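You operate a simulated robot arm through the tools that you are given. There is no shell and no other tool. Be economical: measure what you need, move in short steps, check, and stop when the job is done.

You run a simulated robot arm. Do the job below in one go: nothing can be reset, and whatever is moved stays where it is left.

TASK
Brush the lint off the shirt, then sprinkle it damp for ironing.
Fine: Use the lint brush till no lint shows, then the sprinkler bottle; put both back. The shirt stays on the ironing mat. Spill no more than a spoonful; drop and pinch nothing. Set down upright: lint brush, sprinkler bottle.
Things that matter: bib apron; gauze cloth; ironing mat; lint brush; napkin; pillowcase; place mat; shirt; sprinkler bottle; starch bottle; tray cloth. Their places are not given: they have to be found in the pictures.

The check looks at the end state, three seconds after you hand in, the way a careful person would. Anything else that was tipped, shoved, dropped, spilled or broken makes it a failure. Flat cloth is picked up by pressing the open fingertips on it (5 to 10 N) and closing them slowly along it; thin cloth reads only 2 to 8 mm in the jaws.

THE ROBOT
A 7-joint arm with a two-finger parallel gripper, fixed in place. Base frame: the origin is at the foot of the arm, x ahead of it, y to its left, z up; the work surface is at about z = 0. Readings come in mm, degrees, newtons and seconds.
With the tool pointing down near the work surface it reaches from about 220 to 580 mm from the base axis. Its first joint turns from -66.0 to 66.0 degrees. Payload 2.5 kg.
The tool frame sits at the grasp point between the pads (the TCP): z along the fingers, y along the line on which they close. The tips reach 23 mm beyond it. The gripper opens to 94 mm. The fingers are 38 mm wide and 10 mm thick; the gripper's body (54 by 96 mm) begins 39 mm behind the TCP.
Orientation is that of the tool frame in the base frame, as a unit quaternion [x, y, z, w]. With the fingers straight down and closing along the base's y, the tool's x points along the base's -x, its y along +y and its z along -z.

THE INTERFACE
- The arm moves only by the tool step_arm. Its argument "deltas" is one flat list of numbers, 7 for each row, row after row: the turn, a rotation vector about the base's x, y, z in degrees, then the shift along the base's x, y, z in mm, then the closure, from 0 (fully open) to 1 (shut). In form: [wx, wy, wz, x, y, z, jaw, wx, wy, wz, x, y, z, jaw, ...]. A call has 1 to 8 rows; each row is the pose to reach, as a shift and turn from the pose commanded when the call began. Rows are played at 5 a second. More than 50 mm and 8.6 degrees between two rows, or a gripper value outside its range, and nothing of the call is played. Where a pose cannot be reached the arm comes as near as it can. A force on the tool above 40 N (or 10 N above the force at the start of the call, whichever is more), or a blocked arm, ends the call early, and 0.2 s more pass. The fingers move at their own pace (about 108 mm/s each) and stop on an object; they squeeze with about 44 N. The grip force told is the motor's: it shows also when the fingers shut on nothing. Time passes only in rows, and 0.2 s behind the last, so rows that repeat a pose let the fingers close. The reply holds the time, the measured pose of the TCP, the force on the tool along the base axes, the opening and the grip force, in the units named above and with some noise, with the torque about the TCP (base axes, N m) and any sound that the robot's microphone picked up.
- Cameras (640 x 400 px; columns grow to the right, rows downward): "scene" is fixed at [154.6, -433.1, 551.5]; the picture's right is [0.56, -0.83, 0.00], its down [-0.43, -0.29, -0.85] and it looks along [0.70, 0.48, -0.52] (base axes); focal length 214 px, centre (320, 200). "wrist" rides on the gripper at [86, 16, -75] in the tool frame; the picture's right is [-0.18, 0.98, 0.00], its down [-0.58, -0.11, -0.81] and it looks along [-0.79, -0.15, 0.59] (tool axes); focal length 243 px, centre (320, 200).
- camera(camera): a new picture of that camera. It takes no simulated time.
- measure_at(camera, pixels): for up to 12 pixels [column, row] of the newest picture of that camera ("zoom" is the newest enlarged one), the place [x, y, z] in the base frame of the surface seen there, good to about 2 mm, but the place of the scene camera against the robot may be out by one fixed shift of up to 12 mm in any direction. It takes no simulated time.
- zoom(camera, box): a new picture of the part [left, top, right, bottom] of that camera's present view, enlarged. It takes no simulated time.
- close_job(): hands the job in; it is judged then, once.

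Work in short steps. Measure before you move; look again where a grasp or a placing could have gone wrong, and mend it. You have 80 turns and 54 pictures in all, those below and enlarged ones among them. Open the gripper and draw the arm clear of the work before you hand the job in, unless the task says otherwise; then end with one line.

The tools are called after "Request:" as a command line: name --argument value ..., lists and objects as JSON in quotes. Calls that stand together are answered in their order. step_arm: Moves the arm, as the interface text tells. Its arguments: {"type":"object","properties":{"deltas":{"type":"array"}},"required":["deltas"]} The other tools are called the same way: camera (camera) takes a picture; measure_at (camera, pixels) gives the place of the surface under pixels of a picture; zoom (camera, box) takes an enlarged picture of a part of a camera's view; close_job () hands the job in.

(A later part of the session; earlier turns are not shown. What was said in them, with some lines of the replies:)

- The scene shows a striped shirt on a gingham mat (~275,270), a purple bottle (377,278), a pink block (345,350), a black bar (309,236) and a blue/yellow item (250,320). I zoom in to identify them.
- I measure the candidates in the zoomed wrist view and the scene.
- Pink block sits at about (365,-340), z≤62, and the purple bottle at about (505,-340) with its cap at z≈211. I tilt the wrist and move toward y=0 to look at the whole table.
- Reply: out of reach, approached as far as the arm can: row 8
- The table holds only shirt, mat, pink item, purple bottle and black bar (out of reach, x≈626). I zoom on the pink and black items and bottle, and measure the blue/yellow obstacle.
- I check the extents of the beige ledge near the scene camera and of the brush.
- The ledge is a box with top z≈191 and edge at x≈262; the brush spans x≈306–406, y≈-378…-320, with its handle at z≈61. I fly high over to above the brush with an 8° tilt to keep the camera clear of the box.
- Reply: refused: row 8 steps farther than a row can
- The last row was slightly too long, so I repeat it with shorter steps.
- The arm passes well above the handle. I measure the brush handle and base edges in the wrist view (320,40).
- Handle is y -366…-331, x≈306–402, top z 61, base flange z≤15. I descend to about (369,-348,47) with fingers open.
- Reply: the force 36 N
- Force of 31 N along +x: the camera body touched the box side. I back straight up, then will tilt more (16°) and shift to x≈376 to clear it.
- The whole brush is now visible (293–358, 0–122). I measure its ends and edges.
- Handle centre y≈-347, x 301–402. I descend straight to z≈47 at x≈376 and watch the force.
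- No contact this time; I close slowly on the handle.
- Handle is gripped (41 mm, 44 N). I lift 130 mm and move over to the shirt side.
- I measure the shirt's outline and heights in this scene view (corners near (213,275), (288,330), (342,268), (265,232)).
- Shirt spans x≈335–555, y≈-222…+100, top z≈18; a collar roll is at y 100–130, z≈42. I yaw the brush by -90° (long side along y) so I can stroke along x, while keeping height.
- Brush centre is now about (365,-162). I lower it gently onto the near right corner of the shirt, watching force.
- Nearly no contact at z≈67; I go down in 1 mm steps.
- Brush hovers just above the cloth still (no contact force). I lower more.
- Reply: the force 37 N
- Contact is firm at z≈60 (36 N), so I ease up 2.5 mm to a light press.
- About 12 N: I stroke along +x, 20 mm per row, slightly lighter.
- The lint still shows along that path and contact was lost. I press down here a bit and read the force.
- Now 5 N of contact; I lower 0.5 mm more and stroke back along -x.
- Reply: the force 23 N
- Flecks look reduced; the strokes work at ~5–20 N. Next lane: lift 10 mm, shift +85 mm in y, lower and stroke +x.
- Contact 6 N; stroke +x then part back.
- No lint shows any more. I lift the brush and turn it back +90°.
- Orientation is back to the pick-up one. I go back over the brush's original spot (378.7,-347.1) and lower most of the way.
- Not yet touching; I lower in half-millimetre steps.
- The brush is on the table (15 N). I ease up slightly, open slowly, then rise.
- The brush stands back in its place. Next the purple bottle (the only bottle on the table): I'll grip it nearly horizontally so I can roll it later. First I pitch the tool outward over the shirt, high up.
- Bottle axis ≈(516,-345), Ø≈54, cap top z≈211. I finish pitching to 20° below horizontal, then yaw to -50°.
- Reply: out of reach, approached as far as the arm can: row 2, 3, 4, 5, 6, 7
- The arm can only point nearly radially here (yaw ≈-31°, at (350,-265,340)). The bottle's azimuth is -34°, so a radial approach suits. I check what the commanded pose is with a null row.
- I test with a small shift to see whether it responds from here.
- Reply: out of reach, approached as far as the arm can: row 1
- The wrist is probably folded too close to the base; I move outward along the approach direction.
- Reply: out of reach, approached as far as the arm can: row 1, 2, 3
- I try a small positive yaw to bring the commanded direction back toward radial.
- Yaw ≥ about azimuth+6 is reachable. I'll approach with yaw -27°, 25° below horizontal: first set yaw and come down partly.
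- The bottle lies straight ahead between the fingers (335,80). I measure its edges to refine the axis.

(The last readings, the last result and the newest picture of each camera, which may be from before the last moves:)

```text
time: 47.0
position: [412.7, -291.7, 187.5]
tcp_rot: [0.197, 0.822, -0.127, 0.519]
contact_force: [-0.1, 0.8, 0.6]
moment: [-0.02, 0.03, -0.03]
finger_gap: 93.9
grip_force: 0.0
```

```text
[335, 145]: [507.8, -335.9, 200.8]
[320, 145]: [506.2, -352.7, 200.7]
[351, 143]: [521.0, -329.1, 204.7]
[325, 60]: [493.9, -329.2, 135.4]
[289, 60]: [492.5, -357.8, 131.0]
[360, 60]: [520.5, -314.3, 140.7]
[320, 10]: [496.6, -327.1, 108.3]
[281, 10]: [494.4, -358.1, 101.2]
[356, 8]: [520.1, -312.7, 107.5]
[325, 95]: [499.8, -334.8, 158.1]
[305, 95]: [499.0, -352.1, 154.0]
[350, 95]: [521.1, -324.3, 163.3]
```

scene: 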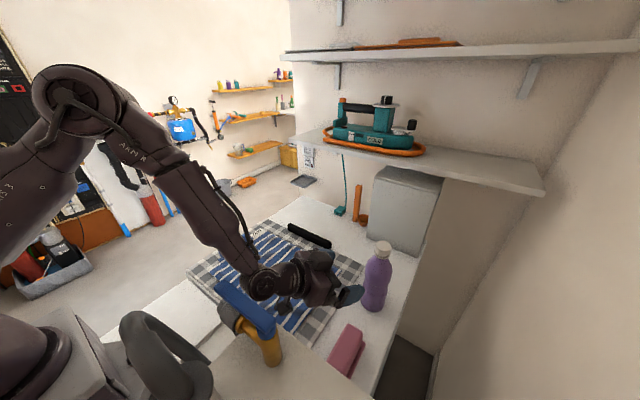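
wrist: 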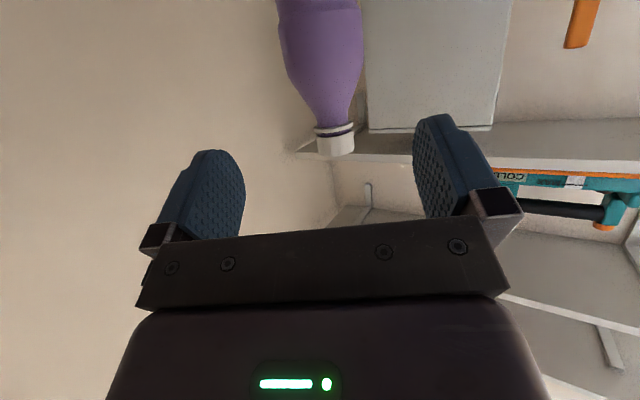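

Axis ≈(520.5,-345), radius ≈30. I advance along the approach to TCP ≈(511,-340,140) with fingers open.

Request:
step_arm --deltas '[0, 0, 0, 20, -10, -10, 0, 0, 0, 0, 40, -20, -20, 0, 0, 0, 0, 60, -30, -30, 0, 0, 0, 0, 75, -37, -37, 0, 0, 0, 0, 88, -43, -43, 0, 0, 0, 0, 98, -48, -47.5, 0, 0, 0, 0, 98, -48, -47.5, 0]'

Request:
camera --camera "wrist"

Request:
zoom --camera "scene" --box '[270, 220, 430, 380]'

```text
time: 48.6
position: [511.0, -340.4, 139.8]
tcp_rot: [0.196, 0.821, -0.126, 0.521]
contact_force: [-1.2, 0.1, 0.0]
moment: [0.01, -0.01, -0.01]
finger_gap: 94.2
grip_force: 0.2
```

```text
22 pictures are left
```

wrist: 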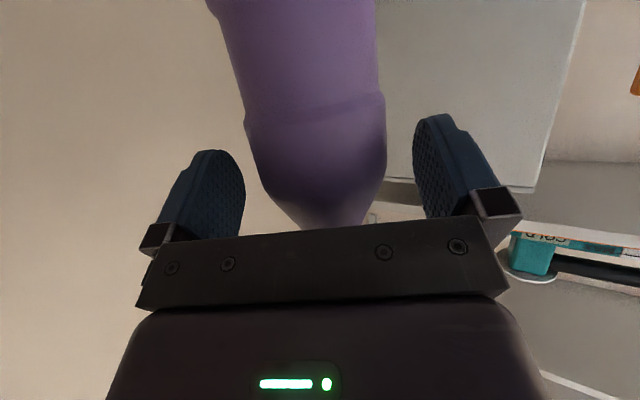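

```text
2.50 times, centred on (350, 300) of scene
```

zoom: 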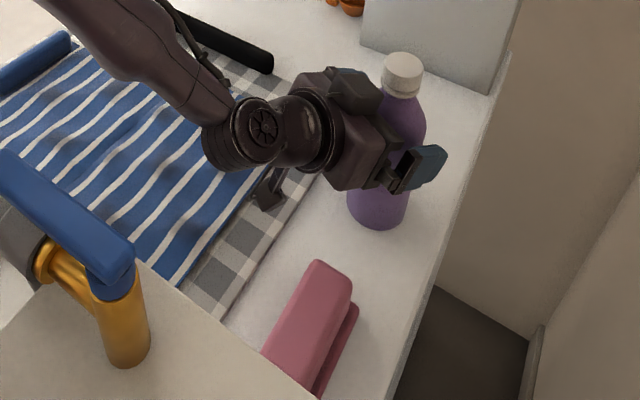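

The bottle is between the fingers; I check centring by measuring its edges.

Request:
measure_at --camera "wrist" --pixels '[[246, 130], [384, 130], [320, 130], [248, 110], [382, 105], [230, 60], [375, 60], [318, 160]]'

```text
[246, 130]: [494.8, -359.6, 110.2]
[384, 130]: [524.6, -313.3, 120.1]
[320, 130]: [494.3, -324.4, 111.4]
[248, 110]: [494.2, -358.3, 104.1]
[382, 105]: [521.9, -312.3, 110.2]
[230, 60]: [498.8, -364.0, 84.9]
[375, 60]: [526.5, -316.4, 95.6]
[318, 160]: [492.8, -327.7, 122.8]
```

Centred within 2 mm laterally. I close on the bottle gradually.

Request:
step_arm --deltas '[0, 0, 0, 0, 0, 0, 0.15, 0, 0, 0, 0, 0, 0, 0.25, 0, 0, 0, 0, 0, 0, 0.3, 0, 0, 0, 0, 0, 0, 0.35, 0, 0, 0, 0, 0, 0, 0.4, 0, 0, 0, 0, 0, 0, 0.5, 0, 0, 0, 0, 0, 0, 0.5]'

```text
time: 50.2
position: [510.6, -339.9, 139.7]
tcp_rot: [0.197, 0.821, -0.126, 0.52]
contact_force: [0.3, -0.1, 0.8]
moment: [-0.04, 0.02, -0.01]
finger_gap: 61.8
grip_force: 44.0
```

Bottle gripped (61.8 mm, 44 N). I lift it straight up 100 mm.

Request:
step_arm --deltas '[0, 0, 0, 0, 0, 15, 0.5, 0, 0, 0, 0, 0, 40, 0.5, 0, 0, 0, 0, 0, 70, 0.5, 0, 0, 0, 0, 0, 100, 0.5, 0, 0, 0, 0, 0, 100, 0.5]'

Request:
step_arm --deltas '[0, 0, 3.5, -6, 25, 0, 0.5, 0, 0, 7, -12, 50, 0, 0.5, 0, 0, 10.5, -18, 75, 0, 0.5, 0, 0, 14, -24, 100, 0, 0.5, 0, 0, 17.5, -30, 125, 0, 0.5, 0, 0, 21, -36, 150, 0, 0.5, 0, 0, 24.5, -42, 175, 0, 0.5, 0, 0, 27, -50, 200, 0, 0.5]'

Request:
camera --camera "scene"

```text
time: 51.4
position: [509.7, -340.5, 239.7]
tcp_rot: [0.197, 0.822, -0.126, 0.519]
contact_force: [0.0, -0.3, -2.5]
moment: [0.0, 0.03, 0.04]
finger_gap: 61.6
grip_force: 43.9
```

```text
time: 53.2
position: [461.2, -140.9, 240.0]
tcp_rot: [-0.001, 0.845, -0.001, 0.535]
contact_force: [-0.4, -0.1, -3.2]
moment: [0.01, 0.06, -0.01]
finger_gap: 61.7
grip_force: 44.4
```

```text
20 pictures are left
```

scene: 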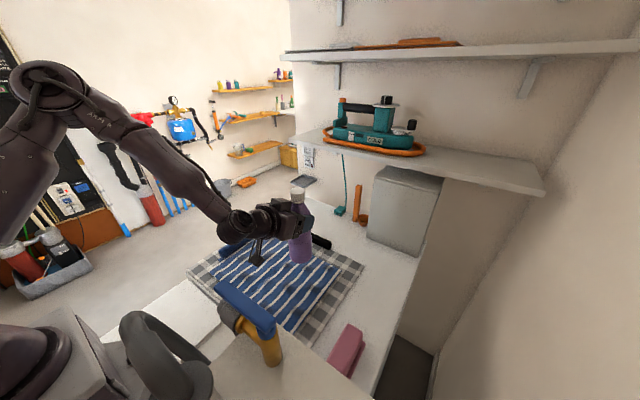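

Bottle held upright over the shirt. I level the tool to ~5° below horizontal and shift toward the shirt centre.

Request:
step_arm --deltas '[0, -7, 0, -3, 20, 0, 0.5, 0, -14, 0, -6, 40, 0, 0.5, 0, -20, 0, -10, 60, 0, 0.5]'

```text
time: 54.0
position: [448.9, -87.6, 231.1]
tcp_rot: [0.004, 0.754, 0.001, 0.657]
contact_force: [-1.2, -1.2, -2.5]
moment: [-0.01, 0.06, 0.01]
finger_gap: 62.0
grip_force: 43.9
out of reach, approached as far as the arm can: row 3
```

Tool is ~8° below horizontal. I start the roll about the tool axis (top toward -y), 64° first.

Request:
step_arm --deltas '[7.92, 0, -1.1, 4, 2, 0, 0.5, 15.84, 0, -2.2, 8, 4, 0, 0.5, 23.76, 0, -3.3, 10, 6, 0, 0.5, 31.7, 0, -4.4, 10, 8, 0, 0.5, 39.6, 0, -5.5, 10, 10, 0, 0.5, 47.5, 0, -6.6, 10, 12, 0, 0.5, 55.4, 0, -7.7, 10, 14, 0, 0.5, 63.4, 0, -8.8, 10, 16, 0, 0.5]'

Request:
camera --camera "scene"

```text
time: 55.8
position: [427.0, -84.7, 247.5]
tcp_rot: [0.405, 0.629, 0.338, 0.571]
contact_force: [0.2, 0.9, -3.2]
moment: [-0.13, 0.11, -0.06]
finger_gap: 61.7
grip_force: 44.5
out of reach, approached as far as the arm can: row 6, 7, 8
```

```text
19 pictures are left
```

scene: 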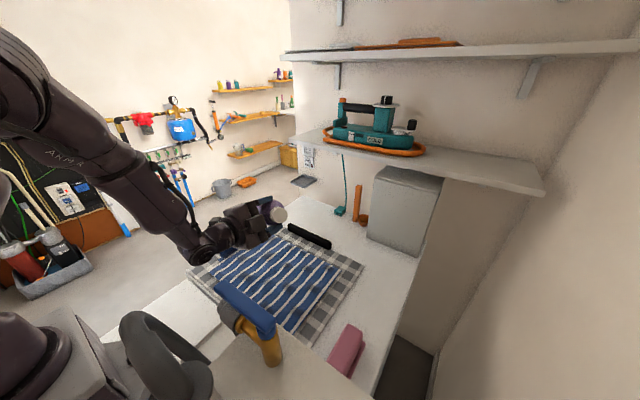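

Orientation is at 64° of roll but the position was pushed inward. I move outward where the wrist has more room and see if it follows.

Request:
step_arm --deltas '[0, 0, 0, 15, 5, -5, 0.5, 0, 0, 0, 30, 10, -10, 0.5, 0, 0, 0, 45, 15, -15, 0.5, 0, 0, 0, 60, 20, -20, 0.5]'

```text
time: 56.8
position: [458.7, -92.6, 255.0]
tcp_rot: [0.405, 0.629, 0.34, 0.57]
contact_force: [0.1, 0.2, -3.6]
moment: [-0.08, 0.08, -0.02]
finger_gap: 61.8
grip_force: 43.7
out of reach, approached as far as the arm can: row 1, 2, 3, 4
```

The near-horizontal pitch looks like the limiting factor. I pitch down by 17° (to ~25°) to regain freedom, then test position.

Request:
step_arm --deltas '[0, 6, 0, 0, 0, 0, 0.5, 0, 12, 0, 0, 0, 0, 0.5, 0, 18, 0, 0, 0, 0, 0.5, 0, 18, 0, 15, 15, 0, 0.5, 0, 18, 0, 25, 30, 0, 0.5]'

```text
time: 58.0
position: [482.5, -61.6, 255.0]
tcp_rot: [0.456, 0.709, 0.269, 0.465]
contact_force: [0.9, 0.5, -2.7]
moment: [-0.11, 0.05, 0.02]
finger_gap: 62.0
grip_force: 44.5
```

Freedom is back (φ≈25°). I continue rolling 56° more, watching for limits.

Request:
step_arm --deltas '[7.24, -0.34, -3.37, 0, 0, 0, 0.5, 14.5, -0.7, -6.7, 0, 0, 0, 0.5, 21.7, -1.0, -10.1, 0, 0, 0, 0.5, 29, -1.4, -13.5, 0, 0, 0, 0.5, 36.2, -1.7, -16.8, 0, 0, 0, 0.5]'

Request:
camera --camera "scene"

```text
time: 59.2
position: [482.2, -61.8, 254.0]
tcp_rot: [0.671, 0.511, 0.412, 0.345]
contact_force: [-0.2, -0.5, -3.0]
moment: [-0.13, 0.08, -0.01]
finger_gap: 61.8
grip_force: 43.4
```

```text
18 pictures are left
```

scene: 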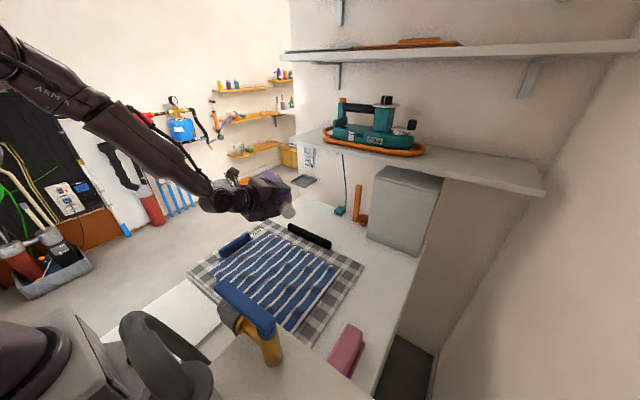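

Roll is now ~104° with cap near (446,-123). I shift +50 in y and lower a bit so the cap is over the shirt's middle, then will roll on.

Request:
step_arm --deltas '[0, 0, 0, 0, 25, -15, 0.5, 0, 0, 0, 0, 50, -30, 0.5, 7.24, -0.34, -3.37, 0, 50, -40, 0.5, 14.5, -0.7, -6.7, 0, 50, -40, 0.5, 21.7, -1.0, -10.1, 0, 50, -40, 0.5, 29, -1.4, -13.5, 0, 50, -40, 0.5]'

Request:
zoom --camera "scene" --box '[180, 180, 370, 340]'

```text
time: 60.6
position: [482.0, -11.8, 214.8]
tcp_rot: [0.785, 0.305, 0.493, 0.217]
contact_force: [-0.2, 0.3, -3.4]
moment: [-0.09, 0.12, 0.0]
finger_gap: 61.8
grip_force: 43.8
```

```text
2.50 times, centred on (275, 260) of scene
```

zoom: 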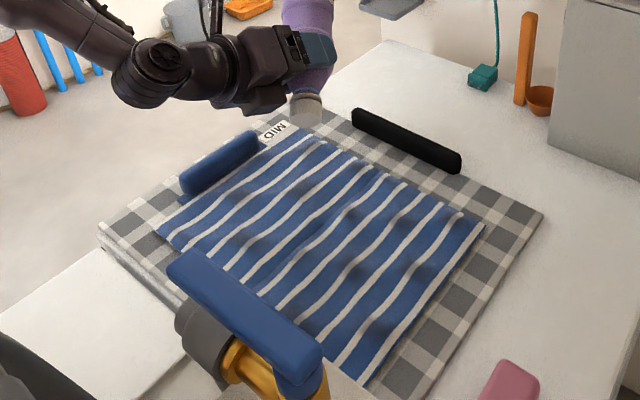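

The cap is over the shirt's middle (~(440,-55,183)), pointing ~24° below horizontal. I shake gently up and down and look for damp marks.

Request:
step_arm --deltas '[7.24, -0.34, -3.37, 0, 0, 0, 0.5, 14.5, -0.7, -6.7, 0, 0, 0, 0.5, 14.5, -0.7, -6.7, 0, 0, 20, 0.5, 14.5, -0.7, -6.7, 0, 0, -15, 0.5, 14.5, -0.7, -6.7, 0, 0, 20, 0.5, 14.5, -0.7, -6.7, 0, 0, -15, 0.5, 14.5, -0.7, -6.7, 0, 0, 0, 0.5]'

Request:
zoom --camera "scene" --box '[180, 180, 370, 340]'

```text
time: 62.2
position: [483.5, -12.1, 214.9]
tcp_rot: [0.819, 0.194, 0.519, 0.147]
contact_force: [0.0, 0.2, -2.6]
moment: [-0.06, 0.11, 0.03]
finger_gap: 61.7
grip_force: 43.9
```

```text
2.50 times, centred on (275, 260) of scene
```

zoom: 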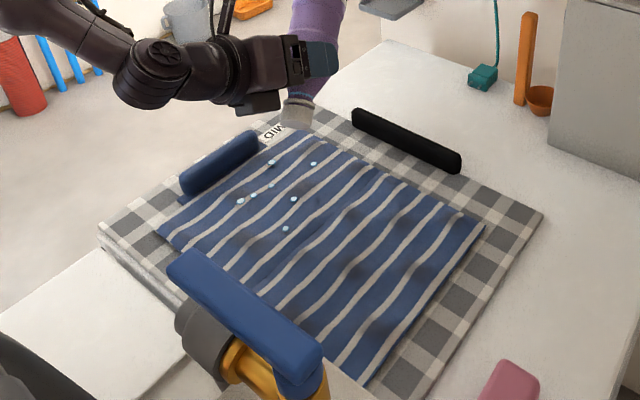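

Droplets land on the shirt around (445,20) and the cloth is darkening. I move the bottle -90 mm in y while shaking to spread the damp.

Request:
step_arm --deltas '[0, 0, 0, 0, -30, 10, 0.5, 0, 0, 0, 0, -60, -10, 0.5, 0, 0, 0, 0, -75, 20, 0.5, 0, 0, 0, 0, -90, -15, 0.5, 0, 0, 0, 0, -100, 20, 0.5, 0, 0, 0, 0, -110, -15, 0.5, 0, 0, 0, 0, -120, 20, 0.5, 0, 0, 0, 0, -120, 0, 0.5]'

Request:
zoom --camera "scene" --box '[180, 180, 370, 340]'

```text
time: 64.0
position: [481.9, -131.4, 215.8]
tcp_rot: [0.82, 0.194, 0.518, 0.149]
contact_force: [-0.3, -0.2, -2.1]
moment: [-0.07, 0.13, 0.02]
finger_gap: 61.9
grip_force: 44.3
```

```text
2.50 times, centred on (275, 260) of scene
```

zoom: 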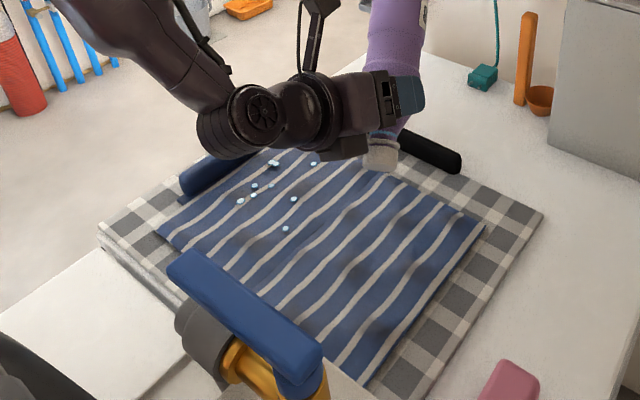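

The shirt is darker overall. I shake once more at this right side and compare.

Request:
step_arm --deltas '[0, 0, 0, 0, 0, 20, 0.5, 0, 0, 0, 0, 0, -15, 0.5, 0, 0, 0, 0, 0, 20, 0.5, 0, 0, 0, 0, 0, -15, 0.5, 0, 0, 0, 0, 0, 20, 0.5, 0, 0, 0, 0, 0, 0, 0.5]'

Request:
zoom --camera "scene" --box '[180, 180, 370, 340]'

```text
time: 65.4
position: [483.8, -132.3, 214.5]
tcp_rot: [0.82, 0.194, 0.518, 0.149]
contact_force: [-0.7, 0.8, -2.5]
moment: [-0.02, 0.13, 0.0]
finger_gap: 61.7
grip_force: 43.7
```

```text
2.50 times, centred on (275, 260) of scene
```

zoom: 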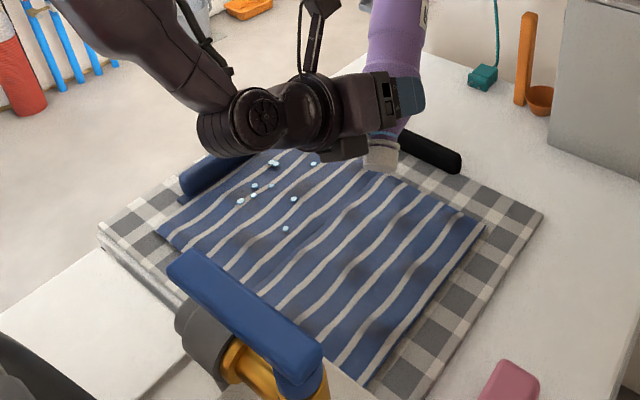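

No further change, the shirt is evenly damp. I roll the bottle back upright, over the shirt.

Request:
step_arm --deltas '[-7.24, 0.34, 3.37, 0, 0, 5, 0.5, -14.5, 0.7, 6.7, 0, 0, 10, 0.5, -21.7, 1.0, 10.1, 0, 0, 15, 0.5, -29, 1.4, 13.5, 0, 0, 20, 0.5, -36.2, 1.7, 16.8, 0, 0, 25, 0.5, -43.4, 2.0, 20.2, 0, 0, 25, 0.5, -50.7, 2.4, 23.6, 0, 0, 25, 0.5, -57.9, 2.7, 27, 0, 0, 25, 0.5]'

Request:
step_arm --deltas '[-7.24, 0.34, 3.37, 0, 0, 0, 0.5, -14.5, 0.7, 6.7, 0, 0, 0, 0.5, -21.7, 1.0, 10.1, 0, 0, 0, 0.5, -29, 1.4, 13.5, 0, 0, 0, 0.5, -36.2, 1.7, 16.8, 0, 0, 0, 0.5, -43.4, 2.0, 20.2, 0, 0, 0, 0.5, -50.7, 2.4, 23.6, 0, 0, 0, 0.5, -57.9, 2.7, 27, 0, 0, 0, 0.5]'

```text
time: 67.2
position: [483.9, -131.9, 239.9]
tcp_rot: [0.591, 0.601, 0.361, 0.399]
contact_force: [-0.3, 0.4, -2.8]
moment: [-0.1, 0.06, 0.03]
finger_gap: 61.7
grip_force: 44.1
```

```text
time: 69.0
position: [482.4, -131.8, 240.0]
tcp_rot: [0.184, 0.824, 0.095, 0.528]
contact_force: [0.2, 0.3, -3.4]
moment: [-0.03, 0.02, 0.02]
finger_gap: 61.7
grip_force: 44.3
```

24° remain: I finish the roll so the bottle is upright again, then check with a picture.

Request:
step_arm --deltas '[-6.9, 0.2, 4, -5, -2, 0, 0.5, -13.8, 0.3, 8, -10, -5, 0, 0.5, -20.7, 0.5, 12, -20, -9, 0, 0.5, -20.7, 0.5, 12, -20, -9, 0, 0.5]'

Request:
zoom --camera "scene" --box '[180, 160, 400, 340]'

```text
time: 70.0
position: [462.0, -140.7, 239.6]
tcp_rot: [0.0, 0.844, -0.001, 0.536]
contact_force: [-0.4, 0.0, -2.4]
moment: [0.02, 0.03, -0.02]
finger_gap: 61.7
grip_force: 43.4
```

```text
2.22 times, centred on (290, 250) of scene
```

zoom: 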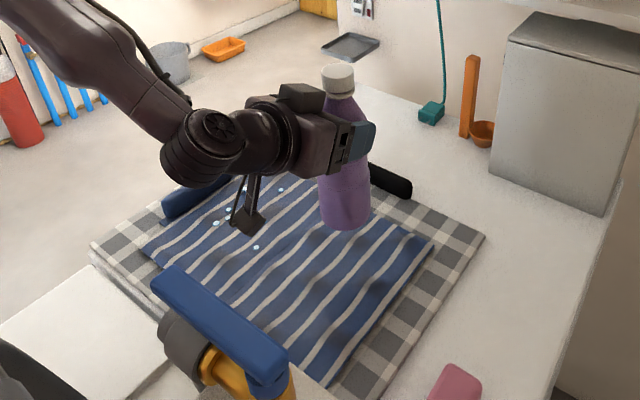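

Bottle is upright. I look closely at the shirt to judge dampness before putting the bottle back.

Request:
zoom --camera "scene" --box '[225, 225, 345, 325]'

Request:
measure_at --camera "scene" --pixels '[[275, 261], [248, 250], [286, 235], [258, 250]]'

```text
4.00 times, centred on (285, 275) of scene
```

zoom: 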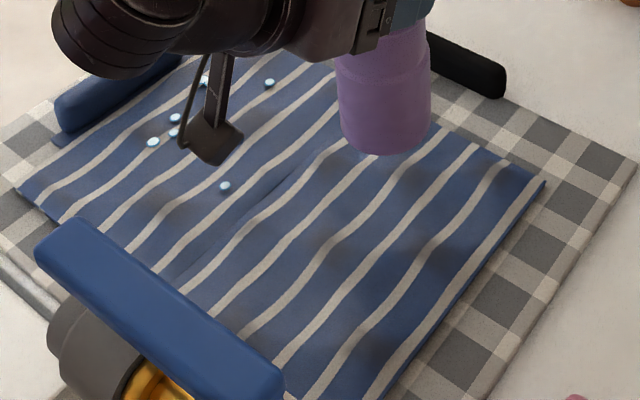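

```text
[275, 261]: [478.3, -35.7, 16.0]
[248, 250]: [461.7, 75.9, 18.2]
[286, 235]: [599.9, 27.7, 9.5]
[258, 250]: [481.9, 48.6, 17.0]
```

The whole shirt incl. white stripes is darker, with droplets only on the shirt. I carry the bottle back over its original spot.

Request:
step_arm --deltas '[0, 0, -3.4, 6, -25, 0, 0.5, 0, 0, -6.8, 12, -50, 0, 0.5, 0, 0, -10.1, 18, -75, 0, 0.5, 0, 0, -13.5, 24, -100, 0, 0.5, 0, 0, -16.9, 30, -125, 0, 0.5, 0, 0, -20.3, 36, -150, 0, 0.5, 0, 0, -23.6, 42, -175, 0, 0.5, 0, 0, -27, 48.3, -199.5, 0, 0.5]'

Request:
step_arm --deltas '[0, 0, 0, 0, 0, -30, 0.5, 0, 0, 0, 0, 0, -60, 0.5, 0, 0, 0, 0, 0, -80, 0.5, 0, 0, 0, 0, 0, -90, 0.5, 0, 0, 0, 0, 0, -95, 0.5, 0, 0, 0, 0, 0, -97, 0.5, 0, 0, 0, 0, 0, -97, 0.5]'

```text
time: 71.8
position: [511.0, -340.5, 240.5]
tcp_rot: [0.199, 0.82, -0.126, 0.522]
contact_force: [0.4, 0.4, -2.5]
moment: [0.01, 0.04, -0.01]
finger_gap: 61.6
grip_force: 43.9
```

```text
time: 73.4
position: [511.4, -340.5, 143.8]
tcp_rot: [0.197, 0.82, -0.126, 0.523]
contact_force: [0.3, 0.0, -0.6]
moment: [-0.13, 0.09, 0.0]
finger_gap: 61.5
grip_force: 44.3
```

Weight reading is dropping; the bottle is about to touch. I lower 1 mm steps and look.

Request:
step_arm --deltas '[0, 0, 0, 0, 0, -0.7, 0.5, 0, 0, 0, 0, 0, -1.4, 0.5, 0, 0, 0, 0, 0, -1.4, 0.5]'

Request:
zoom --camera "scene" --box '[320, 220, 430, 330]'

```text
time: 74.2
position: [511.6, -341.3, 143.7]
tcp_rot: [0.198, 0.819, -0.127, 0.523]
contact_force: [-3.4, 0.7, 13.7]
moment: [-0.15, 0.61, -0.07]
finger_gap: 61.9
grip_force: 43.8
```

```text
3.64 times, centred on (375, 275) of scene
```

zoom: 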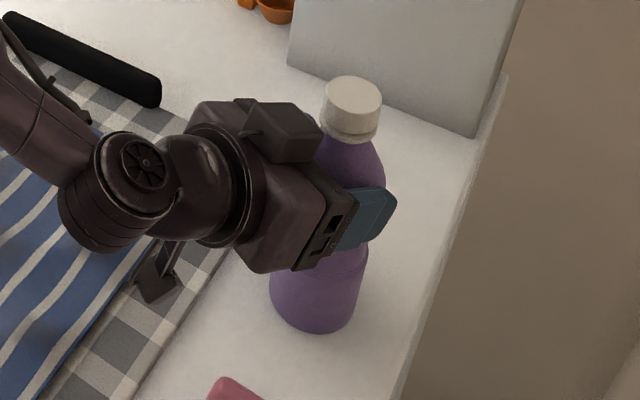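

Contact at z≈143.7, 4 mm higher than the pick; the bottle may have slipped or tilted. I measure cap and body against the initial values.

Request:
measure_at --camera "zoom" --pixels '[[352, 95], [325, 105], [378, 100], [352, 82], [350, 125], [310, 290], [275, 290], [362, 285], [315, 325], [300, 320], [340, 270], [355, 165]]'

```text
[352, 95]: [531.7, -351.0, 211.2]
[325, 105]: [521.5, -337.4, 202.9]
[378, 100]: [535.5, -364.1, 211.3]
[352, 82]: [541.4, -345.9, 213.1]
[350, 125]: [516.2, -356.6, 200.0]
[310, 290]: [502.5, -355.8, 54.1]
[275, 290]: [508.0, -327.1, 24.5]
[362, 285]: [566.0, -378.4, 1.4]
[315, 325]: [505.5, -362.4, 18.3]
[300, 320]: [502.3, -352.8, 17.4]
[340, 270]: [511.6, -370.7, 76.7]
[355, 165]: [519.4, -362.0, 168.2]
```

Cap (≈(531,-351,211) scene frame) and body match the original values, so the bottle is upright in its place (it only slid a little in the jaws). I ease the load and open slowly.

Request:
step_arm --deltas '[0, 0, 0, 0, 0, 0.9, 0.5, 0, 0, 0, 0, 0, 0.9, 0.3, 0, 0, 0, 0, 0, 0.9, 0.15, 0, 0, 0, 0, 0, 0.9, 0, 0, 0, 0, 0, 0, 0.9, 0]'

Request:
step_arm --deltas '[0, 0, 0, -15, 7.6, 7, 0, 0, 0, 0, -35, 18, 17, 0, 0, 0, 0, -60, 30, 30, 0, 0, 0, 0, -80, 40, 40, 0, 0, 0, 0, -100, 50, 55, 0, 0, 0, 0, -100, 50, 95, 0, 0, 0, 0, -100, 50, 140, 0]'

Request:
camera --camera "scene"

```text
time: 75.4
position: [512.0, -340.2, 142.3]
tcp_rot: [0.198, 0.82, -0.125, 0.522]
contact_force: [0.9, 0.7, 0.0]
moment: [-0.03, -0.01, 0.0]
finger_gap: 94.0
grip_force: 0.1
```

```text
time: 77.0
position: [410.9, -288.2, 281.0]
tcp_rot: [0.198, 0.821, -0.125, 0.521]
contact_force: [0.7, -0.4, -0.6]
moment: [0.0, 0.0, 0.01]
finger_gap: 93.9
grip_force: 0.0
```

```text
10 pictures are left
```

scene: 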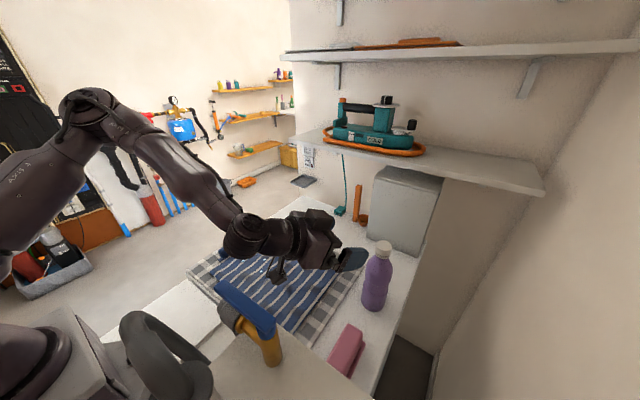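

Bottle and brush stand in their original places. I raise the arm, pitch the tool back down, and take a last look.

Request:
step_arm --deltas '[3.6, 7.1, 0, -5, 10, 25, 0, 7.2, 14.2, 0, -10, 20, 50, 0, 10.8, 21.3, 0, -15, 30, 75, 0, 14.4, 28.4, 0, -20, 40, 100, 0, 18, 35.5, 0, -25, 50, 125, 0, 21.6, 42.6, 0, -30, 60, 150, 0, 25.2, 49.7, 0, -35, 70, 165, 0, 28.8, 56.8, 0, -40, 85, 170, 0]'

Request:
zoom --camera "scene" --box '[180, 200, 420, 390]'

Request:
camera --camera "wrist"

```text
time: 78.8
position: [370.7, -204.4, 452.9]
tcp_rot: [0.234, 0.972, -0.005, 0.009]
contact_force: [0.5, 0.2, -0.3]
moment: [-0.01, 0.0, -0.08]
finger_gap: 94.0
grip_force: 0.0
```

```text
2.11 times, centred on (300, 295) of scene
```

zoom: 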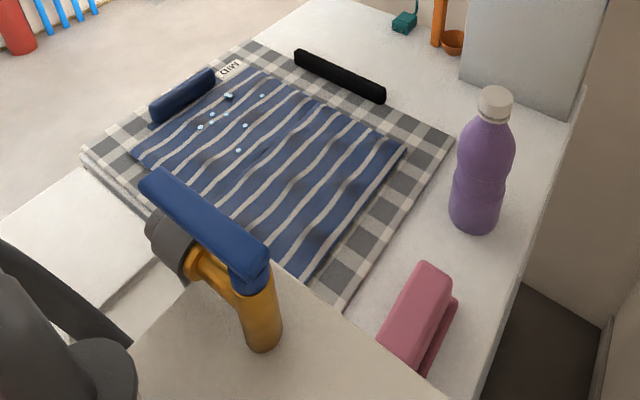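

```text
8 pictures are left
```

wrist: 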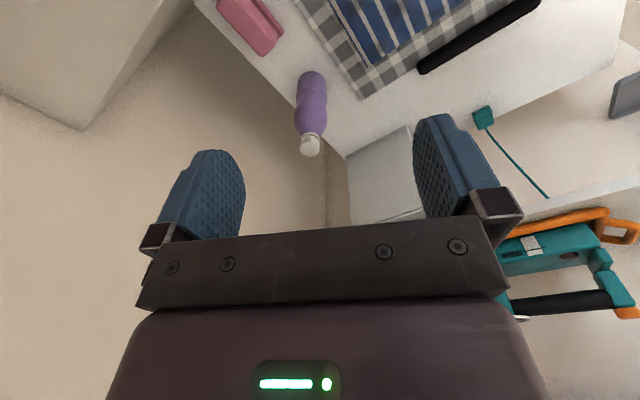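

The shirt is clean, evenly darker from the damp and still on the mat. Brush and bottle stand upright in their places, and the arm is clear with the gripper open. I hand in.

Request:
close_job

```text
The job is handed in.
```

The shirt is brushed free of lint and sprinkled damp on the ironing mat, and the lint brush and sprinkler bottle are back upright in their places. No spills showed on the table or mat. Early on, the wrist camera bumped the fixed box beside the brush once; nothing looked moved.
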